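You operate a simulated robot arm through the tools that you are given. There is no shell and no other tool.

You are at the controls of a simulated two-armed robot. One attempt, no reset.

TASK
Tip the boom microphone upright and swap its black foam cover for the blue one.
Fine: tighten the mic side knob again; stand the black foam cover on the long desk. Set down upright: black foam cover. Where these are worked on the way, their far stop is far enough and under half their travel is too little: mic side knob.

The check looks at the end state, three seconds after you hand in, the way a careful person would. Anything else that was tipped, shoved, dropped, spilled or broken makes it a failure. Lids that push on must go on centred and level and be pressed home; caps that screw on are set level and turned clockwise until they are tight.

THE ROBOT
Two 6-joint arms with fingered hands on one trunk that stands fixed in place. Base frame: the origin is at the foot of the trunk, x ahead of it, y to its left, z up. Readings come in mm, degrees, newtons and seconds.
The left shoulder is at [20, 157, 829], the right one opposite. With the tool pointing down near the work surface each hand reaches from about 380 to 840 mm from the base axis, measured 20 degrees to its own side. Payload 4.1 kg a hand.
Tool frame (each hand has its own): the origin (TCP) lies between the finger pads and is the grasp point; the fingertips stand 33 mm ahead of it; z points along the fingers, y is the line along which they close. The gripper opens to 112 mm; its body begins 39 mm behind the TCP. The gripper is a hand of 4 fingers: y runs from the thumb to the fingers, the wrist lies at [-16, -118, -200] in the tool frame, and closing takes about 1.5 s.
Orientation is that of the tool frame in the base frame, as [roll, pitch, yaw] about the fixed x, y, z axes, in that order (R = Rz(yaw) Ry(pitch) Rx(roll)). With the fingers straight down and the wrist toward the robot, the tool's x, y and z point along [0, 1, 0], [1, 0, 0] and [0, 0, -1] of the base frame.

THE INTERFACE
- The arms move only by the tool servo_tool. It takes "left_series", "right_series" or both (then of equal length, played together; a hand with none holds still); each is a list of rows, each a list of 3 entries, a list of its own where there are three numbers: the shift along the tool's x, y, z in units of 20 mm (1.0 is 20 mm), then the turn, a rotation vector about the tool's x, y, z in units of 8 degrees (1.0 is 8 degrees), then the gripper command, from -1 (shut) to 1 (fully open), values between in proportion. In form: [[[dx, dy, dz], [rx, ry, rz], claw], ...]. A call has 1 to 20 rows; each row shifts and turns the commanded pose from where the row before left it, along the tool's axes as they then stand. A call with a number of a shift or a turn outside -1 to 1 is refused whole. Rows are played at 5 a second. More than 50 mm and 8.6 degrees between two rows, or a gripper value outside its range, and nothing of the call is played. Where a pose cannot be reached the arm comes as near as it can. A force on the tool above 40 N (or 10 N above the force at the start of the call, whichever is more), or a blocked arm, ends the call early, and 0.2 s more pass. The fingers move at their own pace (about 72 mm/s each) and stop on an object; they squeeze with about 32 N. The grip force told is the motor's: it shows also when the fingers shut on nothing. Time passes only in rows, and 0.2 s behind the last, so rows that do not move let the fingers close. The reply holds the time, the measured pose of the TCP, the force on the tool along the base axes, the opening and the grip force, in the units named above and with some noise, with the torque about the TCP (base axes, N m) and any sound that the robot's microphone picked up.
- Cameras (640 x 400 px; columns grow to the right, rows downward): "scene" is now at [55.4, -20.3, 1468.8]; the picture's right is [-0.24, -0.97, 0.00], its down [-0.51, 0.12, -0.85] and it looks along [0.83, -0.20, -0.52] (base axes); focal length 321 px, centre (320, 200). "left" rides on the left gripper at [-66, -89, -130] in its tool frame; the picture's right is [-0.79, -0.29, 0.54], its down [0.55, -0.71, 0.44] and it looks along [0.26, 0.64, 0.72] (tool axes); focal length 247 px, centre (320, 200). "right" rides on the right gripper at [66, -89, -130] in its tool frame; the picture's right is [-0.79, 0.29, -0.54], its down [-0.55, -0.71, 0.44] and it looks along [-0.26, 0.64, 0.72] (tool axes); focal length 247 px, centre (320, 200). There is no depth. A picture from a camera that has moved, and an enlarged one, comes with that camera's place and axes in the base frame and with its lens.
- grab_frame(camera): a new picture of that camera. It takes no simulated time.
- grasp_type(shape, hand): the hand has 4 fingers and takes this shape, open, in about a second: jaw (thumb against the fingers, like two jaws); tri (thumb and two fingers); tip (a fingertip pinch); poke (one finger out to press); point (the index stretched); flat (the hand flat); cup (the hand cupped); fist (a fist). The gripper value then closes the fingers along that shape, each until it touches; the sizes above hold for jaw. It gives what a move gives, with no picture.
- head_to(pan, tilt): turns the head with the scene camera to pan (to the left, within 86 degrees either way) and tilt (down, from -29 to 69), counted from straight ahead of the robot. It gives what a move gives.
- close_up(camera, box): a new picture of the part [left, top, right, bottom] of that camera's present view, enlarged. It takes no simulated time.
- hand_in(): hands the job in; it is judged then, once.

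Nothing tells you positions but the pictures and the camera data. Unless the task says otherwise, let go and move clear before handing in.

The tools are called as name(argument=value, ...) on one line, values as JSON. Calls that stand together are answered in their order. servo_tool: Moves the arms, as the interface text tells. Its arguments: {"type":"object","properties":{"left_series":{"type":"array","items":{"type":"array"}},"right_series":{"type":"array","items":{"type":"array"}}},"required":[]} The other tools are called the same way: grasp_type (shape, hand) gives the hand a shape; head_to (pan, tilt) turns the head that bears the scene camera; grab_frame (camera) takes a picture; close_up (camera, box) takes an enlarged picture of a part of a camera's view; hand_in () hands the job in.

At the start:

```text
t: 0.0
left_eef_pos: [317.0, 50.0, 1280.0]
left_tcp_rot: [180.0, 0.1, 79.9]
left_wrist_force: [-0.4, -0.2, -0.2]
left_torque: [-0.01, -0.04, 0.0]
left_finger_gap: 111.5
left_gripper_force: 0.0
left_shape: jaw
right_eef_pos: [334.1, -206.6, 1315.3]
right_tcp_rot: [180.0, 0.0, 79.8]
right_wrist_force: [0.4, -0.8, -0.1]
right_torque: [-0.01, 0.01, 0.02]
right_finger_gap: 111.7
right_gripper_force: 0.1
right_shape: jaw
head pan, tilt (commanded): [-13.9, 31.4]
```

scene: 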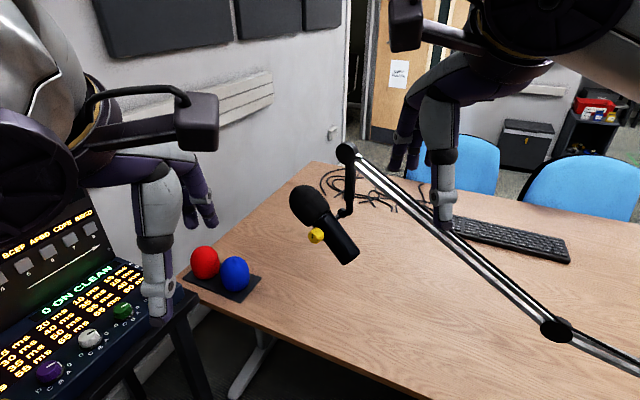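
right: 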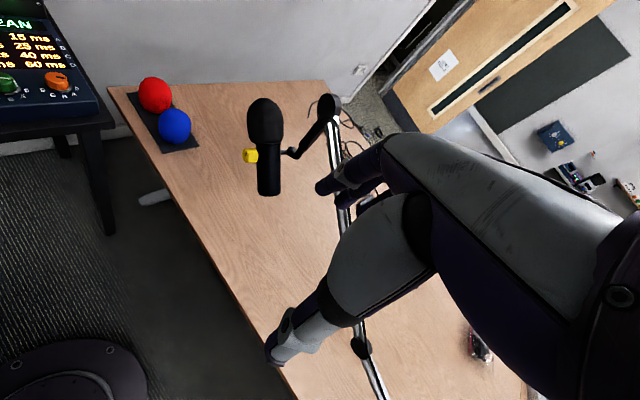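
left: 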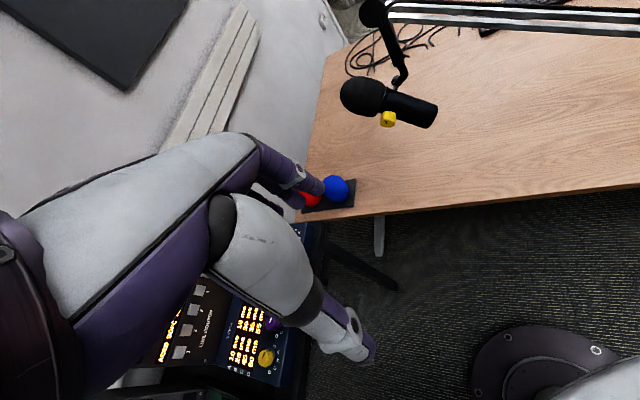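

I see a boom microphone with a black foam cover tilted over a desk, a yellow side knob on it, and red and blue foam covers on a dark tray at the desk's left end. I'll look closer before moving anything.

close_up(camera="scene", box=[260, 130, 420, 280])

close_up(camera="scene", box=[170, 220, 290, 310])

close_up(camera="right", box=[210, 70, 370, 220])

close_up(camera="left", box=[320, 0, 480, 220])

```text
2.67 times, centred on (340, 205) of scene
camera zoom: at [55.4, -20.3, 1468.8], right [-0.24, -0.97, 0.0], down [-0.51, 0.12, -0.85], along [0.83, -0.2, -0.52], focal length 857 px, centre (267, 187)
```

zoom: 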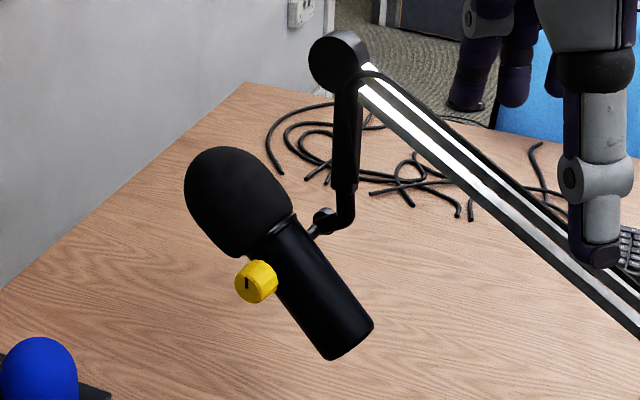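

```text
4.44 times, centred on (230, 265) of scene
camera zoom: at [55.4, -20.3, 1468.8], right [-0.24, -0.97, 0.0], down [-0.51, 0.12, -0.85], along [0.83, -0.2, -0.52], focal length 1428 px, centre (720, -89)
```

zoom: 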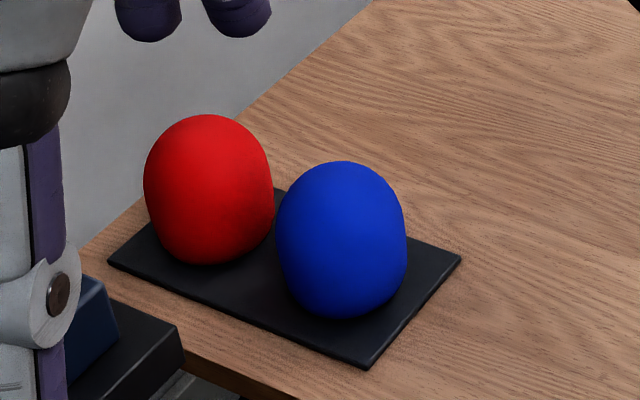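

```text
2.67 times, centred on (290, 145) of right
camera zoom: at [258.4, -125.0, 1445.2], right [0.14, -0.83, 0.54], down [-0.8, -0.42, -0.44], along [0.59, -0.37, -0.72], focal length 659 px, centre (400, 347)
```

zoom: 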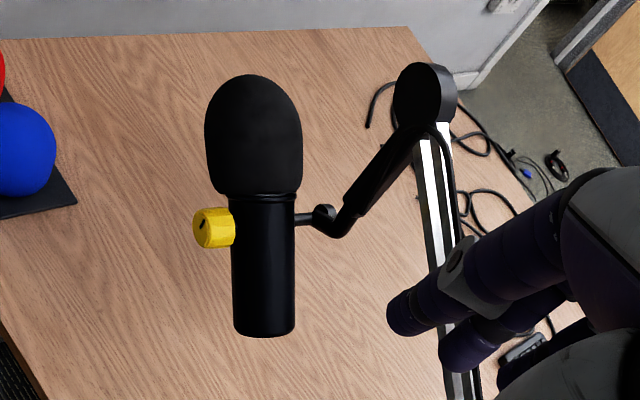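

```text
1.82 times, centred on (400, 110) of left
camera zoom: at [217.9, 0.5, 1410.3], right [-0.42, -0.73, -0.54], down [-0.6, 0.67, -0.44], along [0.68, 0.14, -0.72], focal length 449 px, centre (174, 364)
```

zoom: 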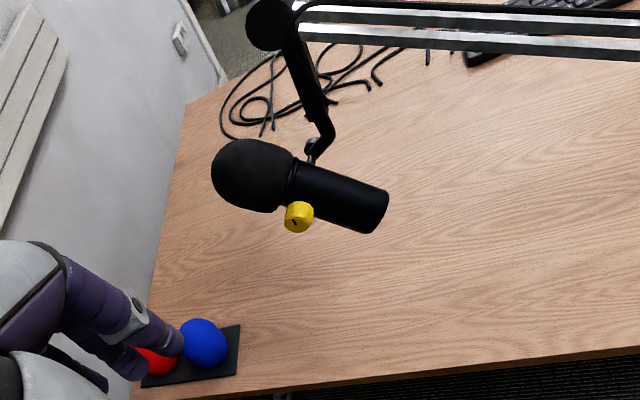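

I put the yellow knob near [661, -160, 985], the black foam near [733, -153, 1038], the bottom of the mic near [626, -238, 930] and the blue cover near [830, 59, 748]. Next I'll look at the shape of the hands and at the rest of the desk.

close_up(camera="scene", box=[360, 0, 640, 240])

close_up(camera="scene", box=[0, 60, 260, 330])

head_to(pan=-25, tilt=45)

grab_frame(camera="scene")

```text
1.67 times, centred on (500, 120) of scene
camera zoom: at [55.4, -20.3, 1468.8], right [-0.24, -0.97, 0.0], down [-0.51, 0.12, -0.85], along [0.83, -0.2, -0.52], focal length 536 px, centre (20, 333)
```

zoom: 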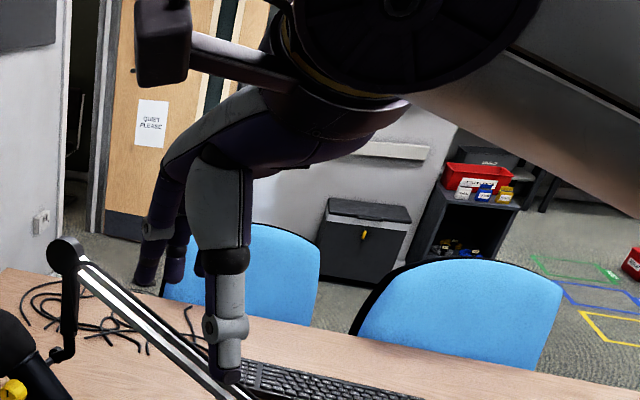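

```text
1.48 times, centred on (130, 195) of scene
camera zoom: at [55.4, -20.3, 1468.8], right [-0.24, -0.97, 0.0], down [-0.51, 0.12, -0.85], along [0.83, -0.2, -0.52], focal length 476 px, centre (602, 207)
```

zoom: 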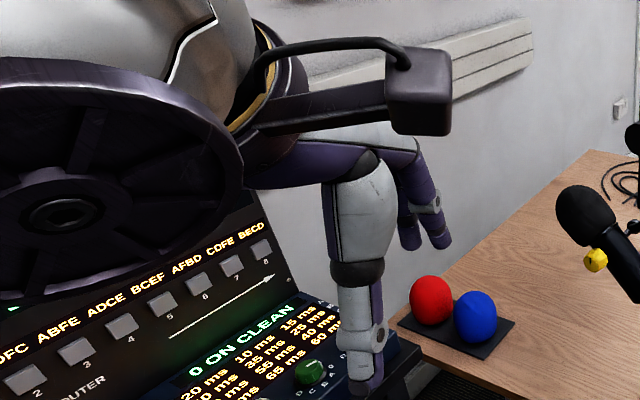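

```text
t: 0.8
left_eef_pos: [317.5, 49.9, 1279.5]
left_tcp_rot: [-179.9, 0.1, 79.9]
left_wrist_force: [-0.1, 0.3, -0.4]
left_torque: [0.02, 0.02, 0.01]
left_finger_gap: 111.8
left_gripper_force: 0.0
left_shape: jaw
right_eef_pos: [334.9, -205.1, 1315.9]
right_tcp_rot: [180.0, 0.0, 79.8]
right_wrist_force: [-0.2, 0.1, -0.2]
right_torque: [0.0, 0.01, -0.02]
right_finger_gap: 111.5
right_gripper_force: 0.0
right_shape: jaw
head pan, tilt (commanded): [-25.0, 45.0]
```

```text
taken
camera scene: at [41.9, -33.1, 1448.4], right [-0.42, -0.91, 0.0], down [-0.64, 0.3, -0.71], along [0.64, -0.3, -0.71], focal length 321 px, centre (320, 200)
```

scene: 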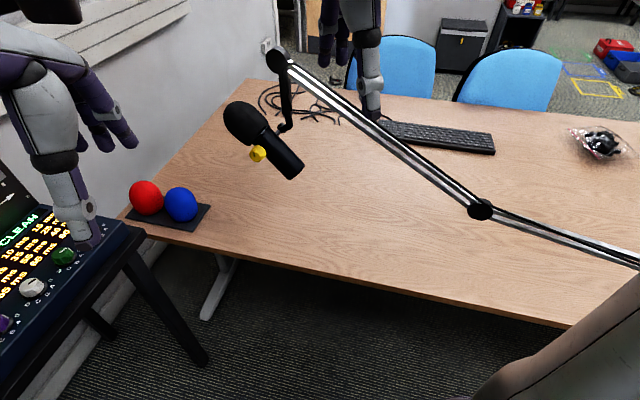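

From this view the desk edge runs diagonally and the mic leans about 50° towards the front left, with the yellow knob facing back left towards the left arm. I'll bring the left hand towards the knob side first, turn its fingers horizontal, and look closer from there.

servo_tool(left_series=[[[0.05, 0.91, 1.0], [0, 0, 0], 1], [[0.05, 0.91, 1.0], [0, 0, 0], 1], [[0.05, 0.91, 1.0], [0, 0, 0], 1], [[0.05, 0.91, 1.0], [0, 0, 0], 1], [[0.05, 0.91, 1.0], [0, 0, 0], 1], [[0.05, 0.91, 1.0], [0, 0, 0], 1], [[0.05, 0.91, 1.0], [0, 0, 0], 1], [[0.05, 0.91, 1.0], [0, 0, 0], 1], [[0.05, 0.91, 1.0], [0, 0, 0], 1], [[0, 0, 0], [0, 0, 1], 1], [[0, 0, 0], [0, 0, 1], 1], [[0, 0, 0], [0, 0, 1], 1], [[0, 0, 0], [0, 0, 1], 1], [[0, 0, 0], [0, 0, 1], 1], [[0, 0, 0], [0, 0, 0.18], 1]])

```text
t: 4.0
left_eef_pos: [480.4, 27.8, 1098.8]
left_tcp_rot: [179.9, 0.0, 38.4]
left_wrist_force: [0.6, 0.5, 0.1]
left_torque: [0.01, -0.03, 0.03]
left_finger_gap: 111.7
left_gripper_force: 0.0
left_shape: jaw
right_eef_pos: [334.9, -204.5, 1315.5]
right_tcp_rot: [-180.0, 0.0, 79.9]
right_wrist_force: [0.1, 0.3, -0.5]
right_torque: [0.0, -0.02, -0.02]
right_finger_gap: 111.8
right_gripper_force: 0.1
right_shape: jaw
head pan, tilt (commanded): [-25.0, 45.0]
```

The left hand went where I commanded. Now I'll pitch the fingers up to horizontal so they point towards the knob.

servo_tool(left_series=[[[0, 0, 0], [-1, 0, 0], 1], [[0, 0, 0], [-1, 0, 0], 1], [[0, 0, 0], [-1, 0, 0], 1], [[0, 0, 0], [-1, 0, 0], 1], [[0, 0, 0], [-1, 0, 0], 1], [[0, 0, 0], [-1, 0, 0], 1], [[0, 0, 0], [-1, 0, 0], 1], [[0, 0, 0], [-1, 0, 0], 1], [[0, 0, 0], [-1, 0, 0], 1], [[0, 0, 0], [-1, 0, 0], 1], [[0, 0, 0], [-1, 0, 0], 1], [[0, 0, 0], [-0.25, 0, 0], 1]])

grab_frame(camera="left")

grab_frame(camera="scene")

```text
t: 6.6
left_eef_pos: [488.0, 34.9, 1107.9]
left_tcp_rot: [89.9, 0.2, 38.3]
left_wrist_force: [0.0, -0.5, 1.1]
left_torque: [0.02, -0.02, 0.01]
left_finger_gap: 111.8
left_gripper_force: 0.1
left_shape: jaw
left hand out of reach, approached as far as the arm can: row 11, 12
right_eef_pos: [333.2, -205.0, 1317.1]
right_tcp_rot: [179.9, 0.0, 79.9]
right_wrist_force: [-0.7, -0.8, -0.6]
right_torque: [0.02, -0.01, -0.01]
right_finger_gap: 111.5
right_gripper_force: 0.0
right_shape: jaw
head pan, tilt (commanded): [-25.0, 45.0]
```

```text
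taken
camera left: at [355.6, 96.5, 1018.7], right [-0.29, -0.91, -0.28], down [0.7, 0.0, -0.71], along [0.65, -0.4, 0.64], focal length 247 px, centre (320, 200)
```

left: 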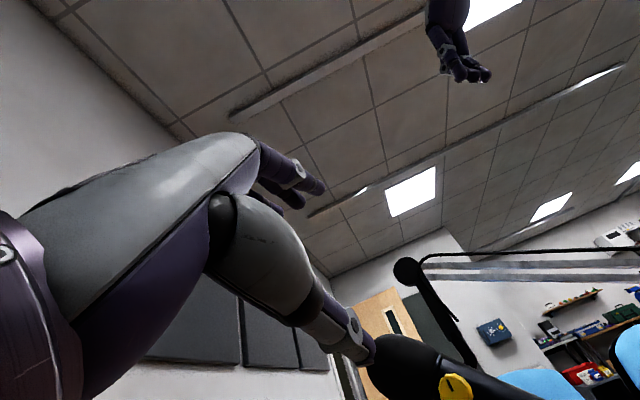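

```text
taken
camera scene: at [41.8, -33.2, 1448.4], right [-0.42, -0.91, 0.0], down [-0.64, 0.3, -0.71], along [0.64, -0.3, -0.71], focal length 321 px, centre (320, 200)
```

scene: 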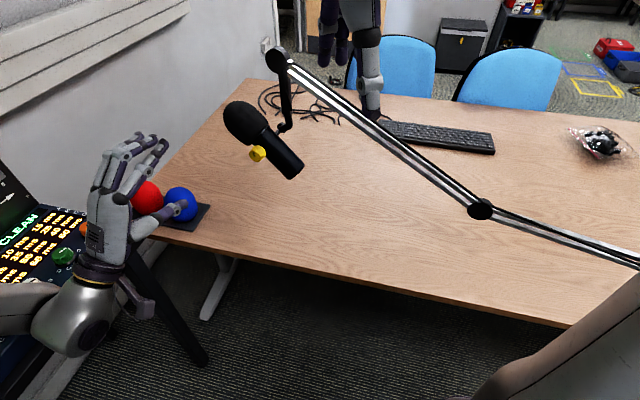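

The left hand is now horizontal, with its fingers above and its thumb below, and the knob shows at the edge of its camera. I'll move it to a standoff point in front of the knob and check the alignment there.

servo_tool(left_series=[[[0.18, -0.81, 1.0], [0, 0, 0], 1], [[0.18, -0.81, 1.0], [0, 0, 0], 1], [[0.18, -0.81, 1.0], [0, 0, 0], 1], [[0.18, -0.81, 1.0], [0, 0, 0], 1], [[0.18, -0.81, 1.0], [0, 0, 0], 1], [[0.18, -0.81, 1.0], [0, 0, 0], 1]])

grab_frame(camera="left")

close_up(camera="scene", box=[120, 30, 360, 260])

grab_frame(camera="right")

```text
t: 8.0
left_eef_pos: [586.3, -44.0, 1014.5]
left_tcp_rot: [89.9, 0.0, 38.5]
left_wrist_force: [-0.7, 1.2, 0.3]
left_torque: [0.02, -0.01, 0.02]
left_finger_gap: 111.9
left_gripper_force: 0.0
left_shape: jaw
left hand out of reach, approached as far as the arm can: row 1, 2
right_eef_pos: [334.5, -205.8, 1316.2]
right_tcp_rot: [180.0, 0.0, 79.9]
right_wrist_force: [-0.4, -1.0, 0.2]
right_torque: [0.01, -0.01, 0.01]
right_finger_gap: 111.3
right_gripper_force: 0.1
right_shape: jaw
head pan, tilt (commanded): [-25.0, 45.0]
```

```text
taken
camera left: at [453.3, 17.9, 925.0], right [-0.28, -0.92, -0.29], down [0.7, 0.0, -0.71], along [0.65, -0.4, 0.64], focal length 247 px, centre (320, 200)
```

left: 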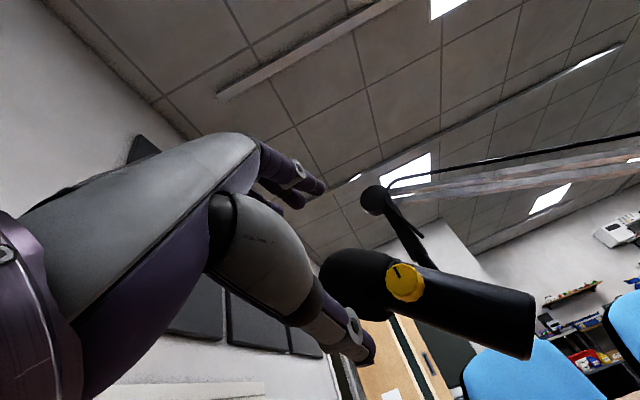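

```text
1.74 times, centred on (240, 145) of scene
camera zoom: at [41.7, -33.0, 1448.4], right [-0.42, -0.91, 0.0], down [-0.64, 0.3, -0.71], along [0.64, -0.3, -0.71], focal length 559 px, centre (459, 296)
```

zoom: 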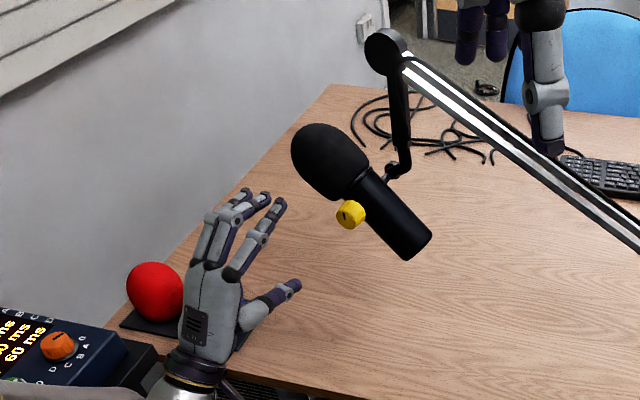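

```text
taken
camera right: at [258.2, -124.8, 1445.2], right [0.14, -0.83, 0.54], down [-0.8, -0.42, -0.44], along [0.59, -0.37, -0.72], focal length 247 px, centre (320, 200)
```

right: 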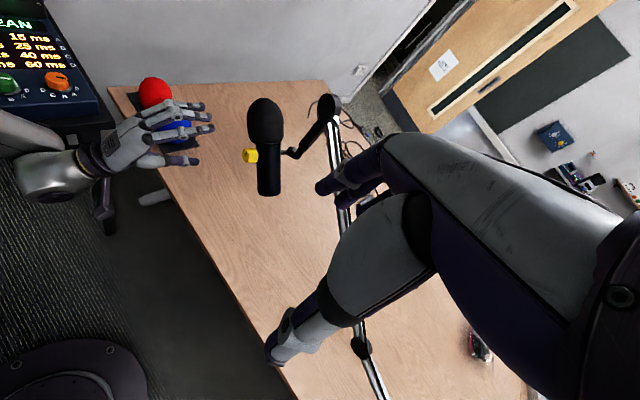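

The views agree on the knob at about [645, -156, 1000], slightly different from my first guess. I'll zoom in on the left hand's view to get the mic axis and the knob direction right.

close_up(camera="left", box=[310, 170, 550, 370])

close_up(camera="scene", box=[200, 40, 330, 200])

close_up(camera="right", box=[220, 80, 350, 210])

```text
2.00 times, centred on (430, 270) of left
camera zoom: at [453.3, 17.9, 925.0], right [-0.28, -0.92, -0.29], down [0.7, 0.0, -0.71], along [0.65, -0.4, 0.64], focal length 494 px, centre (100, 60)
```

zoom: 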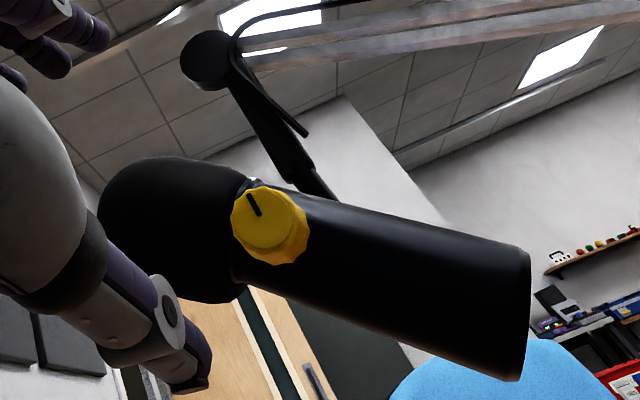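

```text
2.50 times, centred on (265, 120) of scene
camera zoom: at [41.7, -33.0, 1448.4], right [-0.42, -0.91, 0.0], down [-0.64, 0.3, -0.71], along [0.64, -0.3, -0.71], focal length 803 px, centre (458, 400)
```

zoom: 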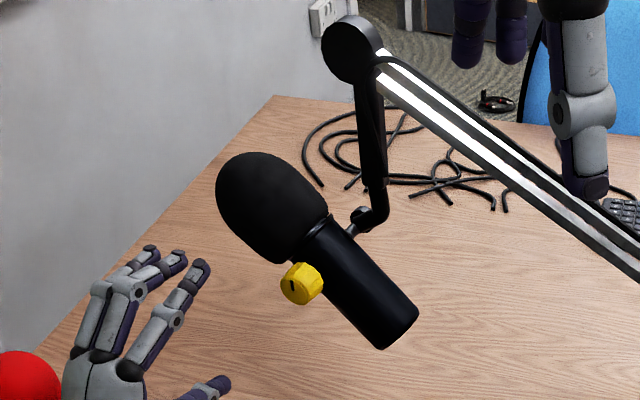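

```text
3.08 times, centred on (285, 145) of right
camera zoom: at [258.2, -124.8, 1445.2], right [0.14, -0.83, 0.54], down [-0.8, -0.42, -0.44], along [0.59, -0.37, -0.72], focal length 760 px, centre (428, 369)
```

zoom: 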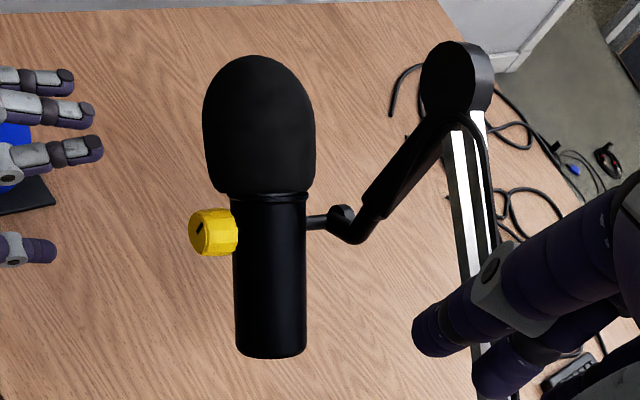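

I now take the mic to lean about 47° towards azimuth 42°, with its pivot near [678, -193, 999] and the knob pointing at azimuth 132°. I'll try the fingertip pinch shape on the left hand, clear of everything, and look at it and the knob closely.

grasp_type(hand="left", shape="tip")

grab_frame(camera="left")

close_up(camera="scene", box=[90, 90, 310, 250])

close_up(camera="left", box=[370, 240, 450, 320])

close_up(camera="right", box=[235, 125, 305, 180])

```text
t: 8.9
left_eef_pos: [586.0, -42.3, 1014.3]
left_tcp_rot: [89.9, 0.1, 38.5]
left_wrist_force: [-0.1, -0.6, 0.3]
left_torque: [-0.02, -0.03, -0.03]
left_finger_gap: 111.9
left_gripper_force: 0.0
left_shape: tip
right_eef_pos: [334.6, -204.9, 1315.8]
right_tcp_rot: [180.0, 0.0, 79.9]
right_wrist_force: [-0.1, -0.2, 0.4]
right_torque: [0.0, 0.0, 0.02]
right_finger_gap: 111.5
right_gripper_force: 0.1
right_shape: jaw
head pan, tilt (commanded): [-25.0, 45.0]
```

```text
taken
camera left: at [453.1, 18.1, 925.2], right [-0.28, -0.92, -0.29], down [0.7, 0.0, -0.71], along [0.65, -0.4, 0.64], focal length 247 px, centre (320, 200)
```

left: 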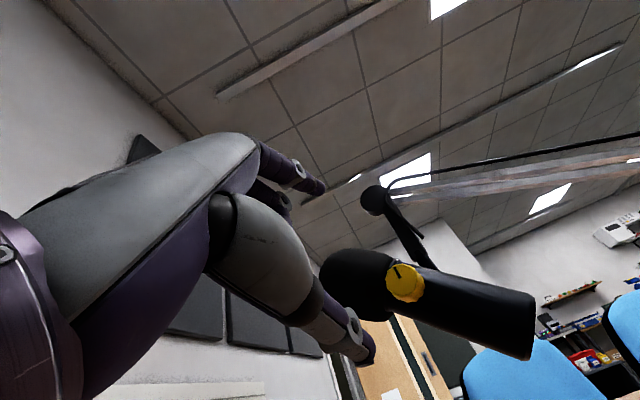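

```text
2.50 times, centred on (200, 170) of scene
camera zoom: at [41.9, -33.2, 1448.4], right [-0.42, -0.91, 0.0], down [-0.64, 0.3, -0.71], along [0.64, -0.3, -0.71], focal length 803 px, centre (620, 275)
```

zoom: 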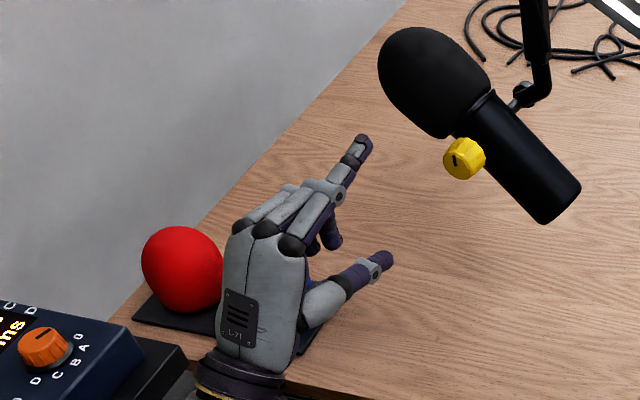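

```text
5.00 times, centred on (410, 280) of left
camera zoom: at [453.1, 18.1, 925.2], right [-0.28, -0.92, -0.29], down [0.7, 0.0, -0.71], along [0.65, -0.4, 0.64], focal length 1235 px, centre (-130, -200)
```

zoom: 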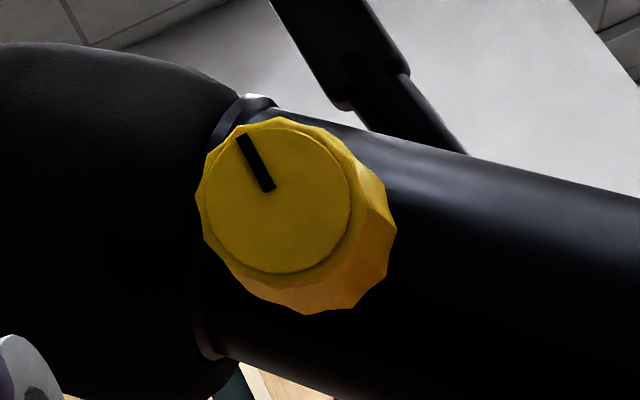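

```text
7.27 times, centred on (270, 152) of right
camera zoom: at [258.4, -125.0, 1445.2], right [0.14, -0.83, 0.54], down [-0.8, -0.42, -0.44], along [0.59, -0.37, -0.72], focal length 1796 px, centre (684, 546)
```

zoom: 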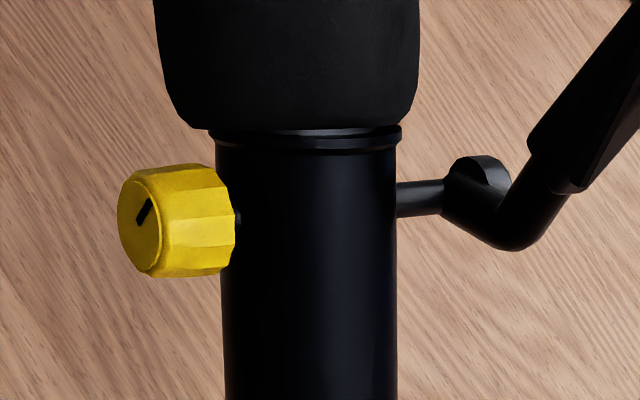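

The pinch works: index and thumb tips meet about 33 mm ahead of the TCP, and the knob is about 30 mm across, standing off the body. Before loosening it I'll bring the right hand in to hold the lower mic body so the head can't flop.

servo_tool(right_series=[[[-0.41, 0.72, 0.92], [0, 0, 0], 0.6], [[-0.41, 0.72, 0.92], [0, 0, 0], 0.6], [[-0.41, 0.72, 0.92], [0, 0, 0], 0.6], [[-0.41, 0.72, 0.92], [0, 0, 0], 0.6], [[-0.41, 0.72, 0.92], [0, 0, 0], 0.6], [[-0.41, 0.72, 0.92], [0, 0, 0], 0.6], [[-0.41, 0.72, 0.92], [0, 0, 0], 0.6], [[-0.41, 0.72, 0.92], [0, 0, 0], 0.6], [[-0.41, 0.72, 0.92], [0, 0, 0], 0.6], [[0, 0, 0], [0, 0, 1], 0.6], [[0, 0, 0], [0, 0, 1], 0.6], [[0, 0, 0], [0, 0, 1], 0.6], [[0, 0, 0], [0, 0, 1], 0.6], [[0, 0, 0], [0, 0, 0.75], 0.6], [[0, 0, 0], [0, 1, 0], 0.6], [[0, 0, 0], [0, 1, 0], 0.6], [[0, 0, 0], [0, 1, 0], 0.6], [[0, 0, 0], [0, 1, 0], 0.6], [[0, 0, 0], [0, 1, 0], 0.6], [[0, 0, 0], [0, 0.38, 0], 0.6]])

grab_frame(camera="right")

grab_frame(camera="scene")

```text
t: 13.1
left_eef_pos: [586.0, -41.6, 1013.1]
left_tcp_rot: [89.9, 0.0, 38.6]
left_wrist_force: [0.6, 0.4, -0.2]
left_torque: [-0.01, -0.01, 0.0]
left_finger_gap: 111.6
left_gripper_force: 0.0
left_shape: tip
right_eef_pos: [449.4, -300.7, 1150.0]
right_tcp_rot: [-180.0, -43.1, 41.9]
right_wrist_force: [0.2, -0.1, -0.5]
right_torque: [0.01, 0.01, -0.02]
right_finger_gap: 89.8
right_gripper_force: 0.1
right_shape: jaw
head pan, tilt (commanded): [-25.0, 45.0]
```

```text
taken
camera right: at [359.6, -261.9, 1289.5], right [-0.51, -0.85, -0.15], down [-0.55, 0.46, -0.7], along [0.66, -0.27, -0.7], focal length 247 px, centre (320, 200)
```

right: 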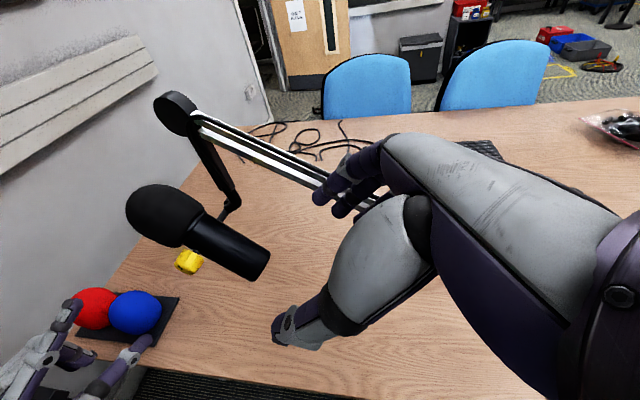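

```text
taken
camera scene: at [42.0, -33.1, 1448.4], right [-0.42, -0.91, 0.0], down [-0.64, 0.3, -0.71], along [0.64, -0.3, -0.71], focal length 321 px, centre (320, 200)
```

scene: 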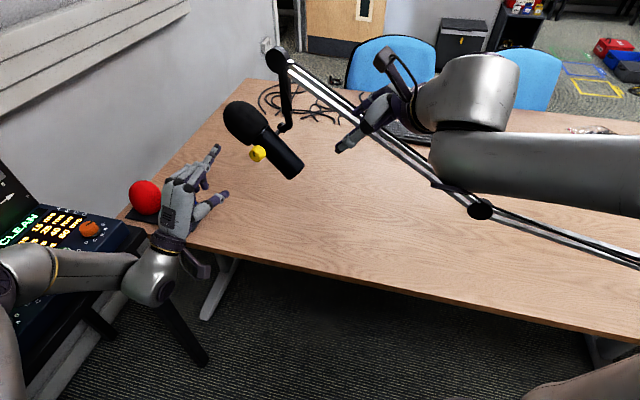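

The boom slopes from its end near [714, -248, 1173] down to a joint near [338, -568, 923], so the right hand must not come straight in from above right. I'll bring it down on the robot side of the boom and then slide it up along the mic axis from the bottom end.

servo_tool(right_series=[[[-0.568, -0.233, 0.922], [0, 0, 0], 0.55], [[-0.568, -0.233, 0.922], [0, 0, 0], 0.55], [[-0.568, -0.233, 0.922], [0, 0, 0], 0.55], [[-0.568, -0.233, 0.922], [0, 0, 0], 0.55], [[-0.568, -0.233, 0.922], [0, 0, 0], 0.55], [[-0.568, -0.233, 0.922], [0, 0, 0], 0.55], [[-0.568, -0.233, 0.922], [0, 0, 0], 0.55], [[-0.568, -0.233, 0.922], [0, 0, 0], 0.55]])

grab_frame(camera="scene")

grab_frame(camera="right")

```text
t: 14.9
left_eef_pos: [586.1, -43.1, 1014.7]
left_tcp_rot: [90.0, 0.0, 38.5]
left_wrist_force: [-0.1, 0.8, 1.4]
left_torque: [-0.02, 0.03, 0.02]
left_finger_gap: 111.7
left_gripper_force: 0.0
left_shape: tip
right_eef_pos: [448.0, -235.2, 1074.0]
right_tcp_rot: [-179.7, -42.6, 41.7]
right_wrist_force: [-1.0, 0.1, 0.1]
right_torque: [0.0, -0.03, -0.01]
right_finger_gap: 87.3
right_gripper_force: 0.0
right_shape: jaw
right hand out of reach, approached as far as the arm can: row 4, 5, 6, 7, 8
head pan, tilt (commanded): [-25.0, 45.0]
```

```text
taken
camera scene: at [41.8, -33.2, 1448.4], right [-0.42, -0.91, 0.0], down [-0.64, 0.3, -0.71], along [0.64, -0.3, -0.71], focal length 321 px, centre (320, 200)
```

scene: 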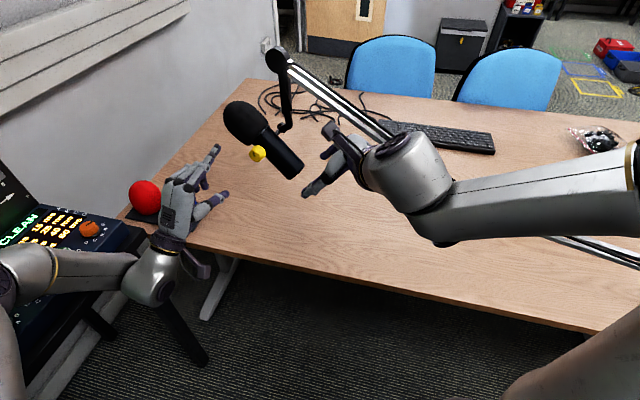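

```text
taken
camera right: at [358.8, -195.4, 1213.2], right [-0.52, -0.85, -0.14], down [-0.56, 0.46, -0.69], along [0.65, -0.28, -0.71], focal length 247 px, centre (320, 200)
```

right: 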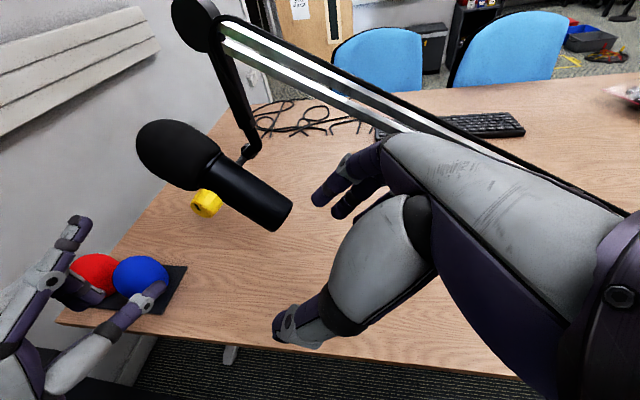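

The right arm can't fold in that close, so the direct drop stopped short. I'll go further forward first, still on the robot side of the boom, then down below the mic's bottom end.

servo_tool(right_series=[[[0.225, 0.761, 0.721], [0, 0, 0], 0.55], [[0.225, 0.761, 0.721], [0, 0, 0], 0.55], [[0.225, 0.761, 0.721], [0, 0, 0], 0.55], [[0.225, 0.761, 0.721], [0, 0, 0], 0.55]])

grab_frame(camera="scene")

grab_frame(camera="right")

```text
t: 15.9
left_eef_pos: [585.5, -42.1, 1014.2]
left_tcp_rot: [89.9, 0.0, 38.4]
left_wrist_force: [-0.2, 0.6, -0.2]
left_torque: [0.01, 0.01, -0.01]
left_finger_gap: 111.7
left_gripper_force: 0.1
left_shape: tip
right_eef_pos: [529.0, -242.7, 1071.5]
right_tcp_rot: [-179.7, -42.6, 41.7]
right_wrist_force: [-1.4, 0.3, 0.3]
right_torque: [0.0, -0.03, -0.03]
right_finger_gap: 87.3
right_gripper_force: 0.1
right_shape: jaw
right hand out of reach, approached as far as the arm can: row 1, 2, 3, 4
head pan, tilt (commanded): [-25.0, 45.0]
```

```text
taken
camera scene: at [41.6, -33.2, 1448.4], right [-0.42, -0.91, 0.0], down [-0.64, 0.3, -0.71], along [0.64, -0.3, -0.71], focal length 321 px, centre (320, 200)
```

scene: 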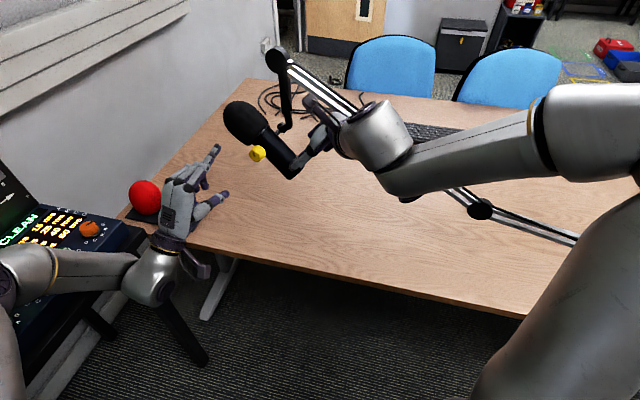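

```text
taken
camera right: at [439.9, -203.7, 1210.5], right [-0.52, -0.85, -0.14], down [-0.56, 0.46, -0.69], along [0.65, -0.28, -0.71], focal length 247 px, centre (320, 200)
```

right: 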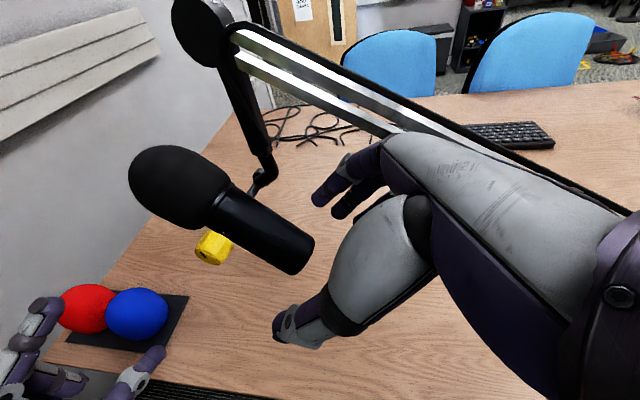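

That orientation is blocked low down, so gripping the body there isn't practical. Instead I'll use the right hand as a stop: fingers forward and down on the robot side of the mic's bottom end, to hold and later push it. First I'll back off to free space and re-orient.

servo_tool(right_series=[[[0.739, -0.399, -0.969], [0, 0, 0], 0.5], [[0.739, -0.399, -0.969], [0, 0, 0], 0.5], [[0.739, -0.399, -0.969], [0, 0, 0], 0.5], [[0.739, -0.399, -0.969], [0, 0, 0], 0.5], [[0.739, -0.399, -0.969], [0, 0, 0], 0.5], [[0.739, -0.399, -0.969], [0, 0, 0], 0.5], [[0.739, -0.399, -0.969], [0, 0, 0], 0.5], [[0, 0, 0], [0, -1, 0], 0.5], [[0, 0, 0], [0, -1, 0], 0.5], [[0, 0, 0], [0, -1, 0], 0.5], [[0, 0, 0], [0, -1, 0], 0.5], [[0, 0, 0], [0, -1, 0], 0.5], [[0, 0, 0], [0, -0.38, 0], 0.5], [[0, 0, 0], [0, 0, -1], 0.5], [[0, 0, 0], [0, 0, -1], 0.5], [[0, 0, 0], [0, 0, -1], 0.5], [[0, 0, 0], [0, 0, -1], 0.5], [[0, 0, 0], [0, 0, -1], 0.5], [[0, 0, 0], [0, 0, -1], 0.5]])

grab_frame(camera="scene")

```text
t: 19.9
left_eef_pos: [585.6, -42.8, 1013.3]
left_tcp_rot: [89.8, 0.1, 38.6]
left_wrist_force: [0.5, 0.1, -0.1]
left_torque: [0.02, 0.02, 0.01]
left_finger_gap: 111.9
left_gripper_force: 0.1
left_shape: tip
right_eef_pos: [478.4, -213.0, 1240.8]
right_tcp_rot: [-179.9, 0.0, 90.0]
right_wrist_force: [0.2, -0.4, 0.1]
right_torque: [-0.04, -0.02, 0.0]
right_finger_gap: 84.5
right_gripper_force: 0.1
right_shape: jaw
head pan, tilt (commanded): [-25.0, 45.0]
```

```text
taken
camera scene: at [41.9, -33.1, 1448.4], right [-0.42, -0.91, 0.0], down [-0.64, 0.3, -0.71], along [0.64, -0.3, -0.71], focal length 321 px, centre (320, 200)
```

scene: 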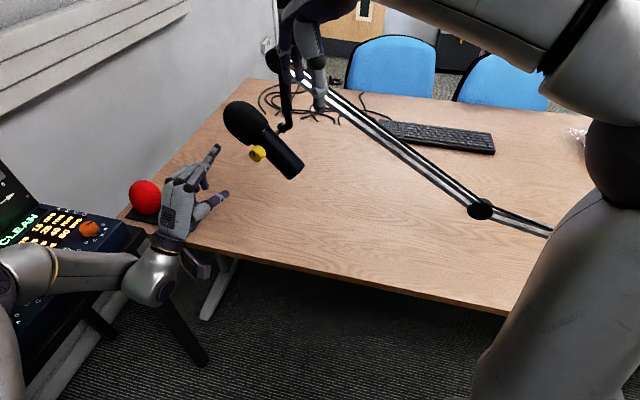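

The right hand is clear, with its fingers down at [478, -213, 1241]. I'll pitch its fingers 35° forward, close them into a beak, and bring it near the robot side of the mic's bottom end without touching.

servo_tool(right_series=[[[0, 0, 0], [-1, 0, 0], 0], [[0, 0, 0], [-1, 0, 0], -0.5], [[0, 0, 0], [-1, 0, 0], -1], [[0, 0, 0], [-1, 0, 0], -1], [[0, 0, 0], [-0.375, 0, 0], -1], [[-0.205, -0.219, 0.962], [0, 0, 0], -1], [[-0.205, -0.219, 0.962], [0, 0, 0], -1], [[-0.205, -0.219, 0.962], [0, 0, 0], -1], [[-0.205, -0.219, 0.962], [0, 0, 0], -1], [[-0.205, -0.219, 0.962], [0, 0, 0], -1], [[-0.205, -0.219, 0.962], [0, 0, 0], -1], [[-0.205, -0.219, 0.962], [0, 0, 0], -1], [[-0.205, -0.219, 0.962], [0, 0, 0], -1], [[-0.205, -0.219, 0.962], [0, 0, 0], -1], [[-0.205, -0.219, 0.962], [0, 0, 0], -1], [[-0.205, -0.219, 0.962], [0, 0, 0], -1]])

grab_frame(camera="scene")

grab_frame(camera="right")

grab_frame(camera="left")

```text
t: 23.3
left_eef_pos: [585.3, -42.1, 1013.2]
left_tcp_rot: [90.0, 0.0, 38.5]
left_wrist_force: [-0.1, 0.4, 0.2]
left_torque: [0.0, 0.02, 0.02]
left_finger_gap: 111.9
left_gripper_force: 0.1
left_shape: tip
right_eef_pos: [565.1, -196.4, 1084.7]
right_tcp_rot: [145.3, 0.2, 89.3]
right_wrist_force: [-0.6, 0.9, 0.7]
right_torque: [-0.01, 0.02, -0.02]
right_finger_gap: 0.0
right_gripper_force: 31.9
right_shape: jaw
right hand out of reach, approached as far as the arm can: row 11, 12, 13, 14, 15, 16
head pan, tilt (commanded): [-25.0, 45.0]
```

```text
taken
camera scene: at [41.7, -33.2, 1448.4], right [-0.42, -0.91, 0.0], down [-0.64, 0.3, -0.71], along [0.64, -0.3, -0.71], focal length 321 px, centre (320, 200)
```

scene: 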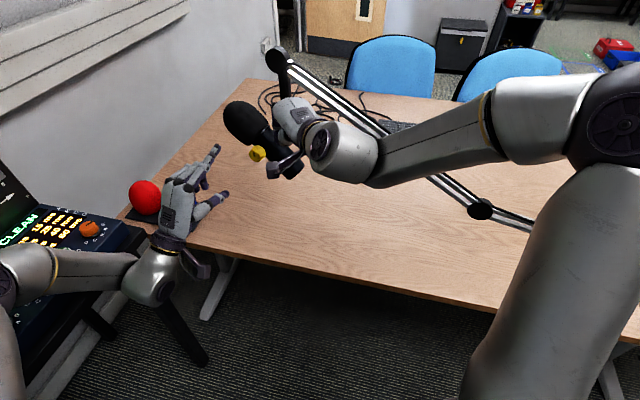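

```text
taken
camera right: at [418.2, -129.9, 1139.8], right [-0.08, -0.79, 0.61], down [-0.34, -0.55, -0.76], along [0.94, -0.27, -0.23], focal length 247 px, centre (320, 200)
```

right: 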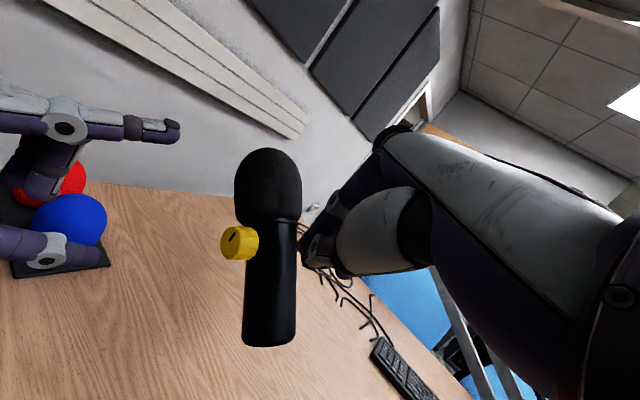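

```text
taken
camera left: at [453.1, 18.0, 925.2], right [-0.28, -0.92, -0.29], down [0.7, 0.0, -0.71], along [0.65, -0.4, 0.64], focal length 247 px, centre (320, 200)
```

left: 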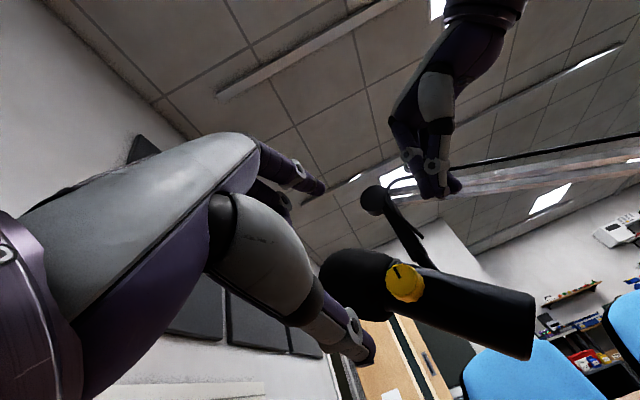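

The right arm stalls again here, which suggests it's caught in an awkward wrist configuration. I'll back it off, return it to fingers-down, and test going lower from there.

servo_tool(right_series=[[[-0.21, -0.02, -0.894], [0, 0, 0], -1], [[-0.21, -0.02, -0.894], [0, 0, 0], -1], [[-0.21, -0.02, -0.894], [0, 0, 0], -1], [[-0.21, -0.02, -0.894], [0, 0, 0], -1], [[-0.21, -0.02, -0.894], [0, 0, 0], -1], [[-0.21, -0.02, -0.894], [0, 0, 0], -1], [[-0.21, -0.02, -0.894], [0, 0, 0], -1], [[-0.21, -0.02, -0.894], [0, 0, 0], -1], [[0, 0, 0], [1, 0, 0], -1], [[0, 0, 0], [1, 0, 0], -1], [[0, 0, 0], [1, 0, 0], -1], [[0, 0, 0], [1, 0, 0], -1], [[0, 0, 0], [0.34, 0, 0], -1], [[0, 0, 0], [0, 0, 0], -1]])

servo_tool(right_series=[[[0, 0, 1], [0, 0, 0], -1], [[0, 0, 1], [0, 0, 0], -1], [[0, 0, 1], [0, 0, 0], -1], [[0, 0, 1], [0, 0, 0], -1], [[0, 0, 1], [0, 0, 0], -1]])

grab_frame(camera="scene")

```text
t: 26.3
left_eef_pos: [586.6, -42.5, 1014.7]
left_tcp_rot: [89.9, 0.0, 38.5]
left_wrist_force: [-1.0, -1.0, -0.9]
left_torque: [-0.01, -0.02, 0.0]
left_finger_gap: 112.1
left_gripper_force: 0.1
left_shape: tip
right_eef_pos: [479.5, -231.3, 1200.5]
right_tcp_rot: [179.7, 0.0, 90.0]
right_wrist_force: [-0.3, -0.3, 0.0]
right_torque: [0.03, 0.02, -0.02]
right_finger_gap: 0.0
right_gripper_force: 32.0
right_shape: jaw
head pan, tilt (commanded): [-25.0, 45.0]
```

```text
t: 27.5
left_eef_pos: [586.5, -42.4, 1013.2]
left_tcp_rot: [89.9, 0.0, 38.4]
left_wrist_force: [0.3, -0.3, 0.0]
left_torque: [0.03, -0.01, -0.01]
left_finger_gap: 111.9
left_gripper_force: 0.2
left_shape: tip
right_eef_pos: [479.9, -231.1, 1098.8]
right_tcp_rot: [179.6, 0.1, 89.9]
right_wrist_force: [0.5, 0.5, 0.9]
right_torque: [0.03, -0.01, -0.01]
right_finger_gap: 0.0
right_gripper_force: 32.1
right_shape: jaw
head pan, tilt (commanded): [-25.0, 45.0]
```

```text
taken
camera scene: at [41.8, -33.1, 1448.4], right [-0.42, -0.91, 0.0], down [-0.64, 0.3, -0.71], along [0.64, -0.3, -0.71], focal length 321 px, centre (320, 200)
```

scene: 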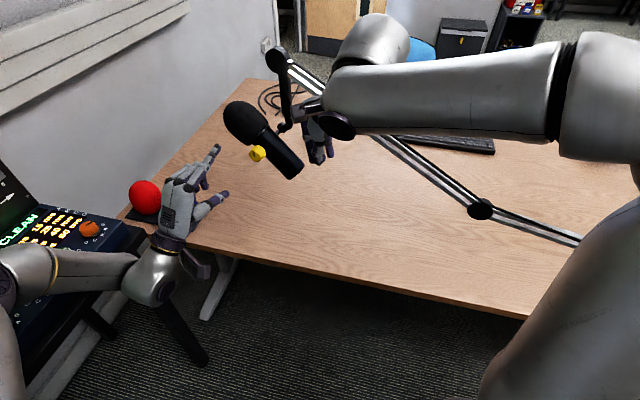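

Fingers-down works and the hand reached z 1099. I'll keep descending on the robot side to see how low it can go in this attitude.

servo_tool(right_series=[[[0, 0, 1], [0, 0, 0], -1], [[0, 0, 1], [0, 0, 0], -1], [[0, 0, 1], [0, 0, 0], -1], [[0, 0, 1], [0, 0, 0], -1], [[0, 0, 1], [0, 0, 0], -1], [[0, 0, 1], [0, 0, 0], -1]])

grab_frame(camera="scene")

```text
t: 28.9
left_eef_pos: [586.0, -43.5, 1013.6]
left_tcp_rot: [89.9, 0.0, 38.6]
left_wrist_force: [-1.2, 0.2, 1.0]
left_torque: [-0.01, 0.04, 0.0]
left_finger_gap: 111.8
left_gripper_force: 0.0
left_shape: tip
right_eef_pos: [481.1, -232.6, 979.7]
right_tcp_rot: [179.6, -0.1, 90.0]
right_wrist_force: [-0.1, -0.7, 0.4]
right_torque: [-0.02, 0.0, 0.02]
right_finger_gap: 0.0
right_gripper_force: 32.3
right_shape: jaw
head pan, tilt (commanded): [-25.0, 45.0]
```

```text
taken
camera scene: at [41.7, -33.1, 1448.4], right [-0.42, -0.91, 0.0], down [-0.64, 0.3, -0.71], along [0.64, -0.3, -0.71], focal length 321 px, centre (320, 200)
```

scene: 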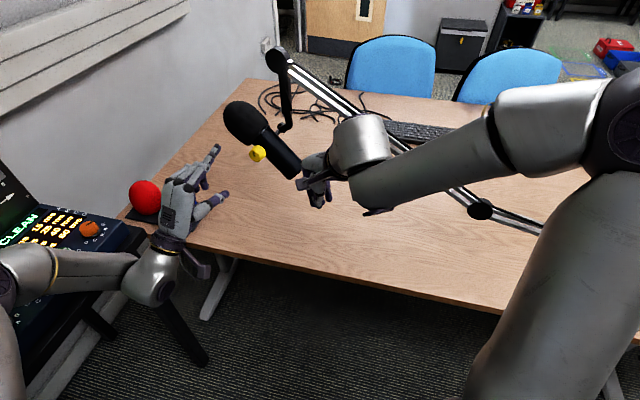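

The right hand gets down fine with its fingers straight down, so it can be used later over the foam. I'll park it up and to the right, and start turning the left wrist so it has room to loosen the knob counter-clockwise.

servo_tool(right_series=[[[0, 0, -1], [0, 0, 0], -1], [[0, 0, -1], [0, 0, 0], -1], [[0, 0, -1], [0, 0, 0], -1], [[0, 0, -1], [0, 0, 0], -1], [[0, 0, -1], [0, 0, 0], -1], [[0, 0, -1], [0, 0, 0], -1], [[-0.5, -0.5, -1], [0, 0, 0], -0.5], [[-0.5, -0.5, -1], [0, 0, 0], 0], [[-0.5, -0.5, 0], [0, 0, 0], 0.5], [[-0.5, -0.5, 0], [0, 0, 0], 0.5], [[-0.5, -0.5, 0], [0, 0, 0], 0.5]], left_series=[[[0, 0, 0], [0, 0.44, 0], 1], [[0, 0, 0], [0, 0, 1], 1], [[0, 0, 0], [0, 0, 1], 1], [[0, 0, 0], [0, 0, 1], 1], [[0, 0, 0], [0, 0, 1], 1], [[0, 0, 0], [0, 0, 1], 1], [[0, 0, 0], [0, 0, 1], 1], [[0, 0, 0], [0, 0, 1], 1], [[0, 0, 0], [0, 0, 1], 1], [[0, 0, 0], [0, 0, 1], 1], [[0, 0, 0], [0, 0, 0], 1]])

grab_frame(camera="scene")

grab_frame(camera="left")

```text
t: 31.3
left_eef_pos: [702.4, -13.6, 1049.9]
left_tcp_rot: [89.9, -72.0, 42.0]
left_wrist_force: [0.0, 0.0, 0.0]
left_torque: [-0.01, -0.01, 0.01]
left_finger_gap: 111.9
left_gripper_force: 0.0
left_shape: tip
left hand out of reach, approached as far as the arm can: row 1, 2, 3, 4, 5, 6, 7, 8, 9, 10
right_eef_pos: [430.9, -280.7, 1138.3]
right_tcp_rot: [179.7, 0.0, 89.8]
right_wrist_force: [-0.1, 0.1, 0.6]
right_torque: [0.01, 0.05, 0.02]
right_finger_gap: 83.7
right_gripper_force: 0.1
right_shape: jaw
head pan, tilt (commanded): [-25.0, 45.0]
```

```text
taken
camera scene: at [42.0, -33.1, 1448.4], right [-0.42, -0.91, 0.0], down [-0.64, 0.3, -0.71], along [0.64, -0.3, -0.71], focal length 321 px, centre (320, 200)
```

scene: 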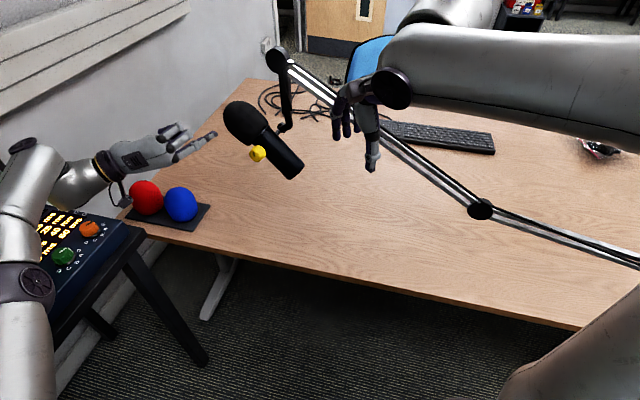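

```text
taken
camera left: at [662.8, 126.1, 962.0], right [0.38, -0.38, -0.84], down [0.92, 0.24, 0.31], along [0.09, -0.89, 0.44], focal length 247 px, centre (320, 200)
```

left: 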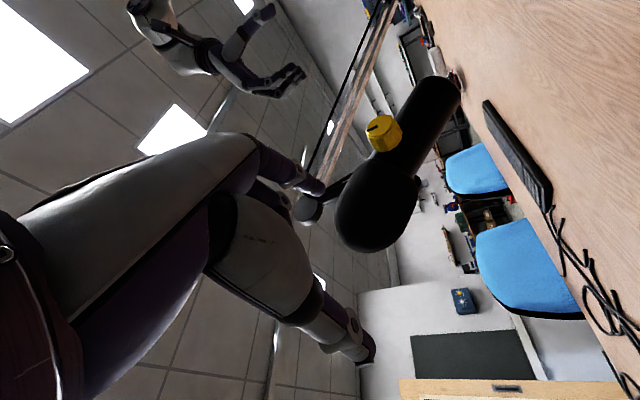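

The left arm drifted while turning that way, because its wrist isn't comfortable there. I'll turn it back and try the other direction, with the wrist towards the robot, which should suit the left arm better.

servo_tool(left_series=[[[0, 0, 0], [0, 0, -1], 1], [[0, 0, 0], [0, 0, -1], 1], [[0, 0, 0], [0, 0, -1], 1], [[0, 0, 0], [0, 0, -1], 1], [[0, 0, 0], [0, 0, -1], 1], [[0, 0, 0], [0, 0, -1], 1], [[0, 0, 0], [0, 0, -1], 1], [[0, 0, 0], [0, 0, -1], 1], [[0, 0, 0], [0, 0, -1], 1], [[-0.968, -0.357, -0.334], [0, 0, 0], 1], [[-0.968, -0.357, -0.334], [0, 0, 0], 1], [[-0.968, -0.357, -0.334], [0, 0, 0], 1], [[-0.968, -0.357, -0.334], [0, 0, 0], 1], [[-0.968, -0.357, -0.334], [0, 0, 0], 1], [[-0.968, -0.357, -0.334], [0, 0, 0], 1], [[-0.968, -0.357, -0.334], [0, 0, 0], 1]])

servo_tool(left_series=[[[0, 0, 0], [0, 0, -1], 1], [[0, 0, 0], [0, 0, -1], 1], [[0, 0, 0], [0, 0, -1], 1], [[0, 0, 0], [0, 0, -1], 1], [[0, 0, 0], [0, 0, -1], 1], [[0, 0, 0], [0, 0, -1], 1]])

grab_frame(camera="scene")

```text
t: 34.7
left_eef_pos: [607.5, -53.4, 1017.6]
left_tcp_rot: [89.9, 0.1, 42.0]
left_wrist_force: [-0.2, 0.1, 0.4]
left_torque: [0.02, 0.03, 0.02]
left_finger_gap: 111.7
left_gripper_force: 0.1
left_shape: tip
left hand out of reach, approached as far as the arm can: row 15, 16
right_eef_pos: [430.9, -281.2, 1139.4]
right_tcp_rot: [179.6, 0.0, 90.0]
right_wrist_force: [0.4, 1.1, -0.3]
right_torque: [0.0, 0.0, -0.01]
right_finger_gap: 83.8
right_gripper_force: 0.1
right_shape: jaw
head pan, tilt (commanded): [-25.0, 45.0]
```

```text
t: 36.1
left_eef_pos: [607.8, -44.5, 1015.1]
left_tcp_rot: [89.8, 47.9, 41.3]
left_wrist_force: [-0.6, -0.3, 0.3]
left_torque: [-0.04, 0.0, 0.01]
left_finger_gap: 111.8
left_gripper_force: 0.0
left_shape: tip
left hand out of reach, approached as far as the arm can: row 6
right_eef_pos: [429.7, -281.4, 1138.3]
right_tcp_rot: [179.7, 0.1, 89.9]
right_wrist_force: [0.5, -0.1, -0.7]
right_torque: [0.0, 0.0, 0.01]
right_finger_gap: 83.6
right_gripper_force: 0.1
right_shape: jaw
head pan, tilt (commanded): [-25.0, 45.0]
```

```text
taken
camera scene: at [41.9, -33.5, 1448.4], right [-0.42, -0.91, 0.0], down [-0.64, 0.3, -0.71], along [0.64, -0.3, -0.71], focal length 321 px, centre (320, 200)
```

scene: 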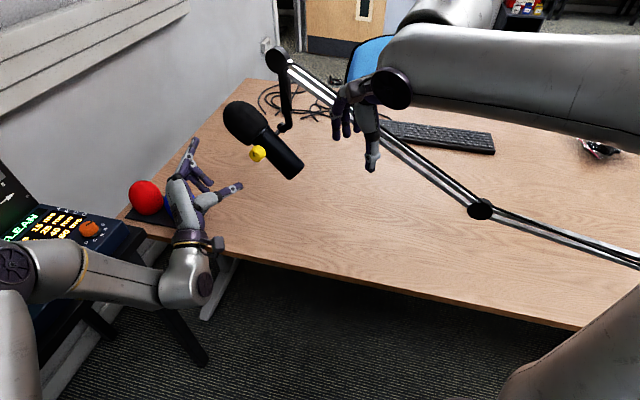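

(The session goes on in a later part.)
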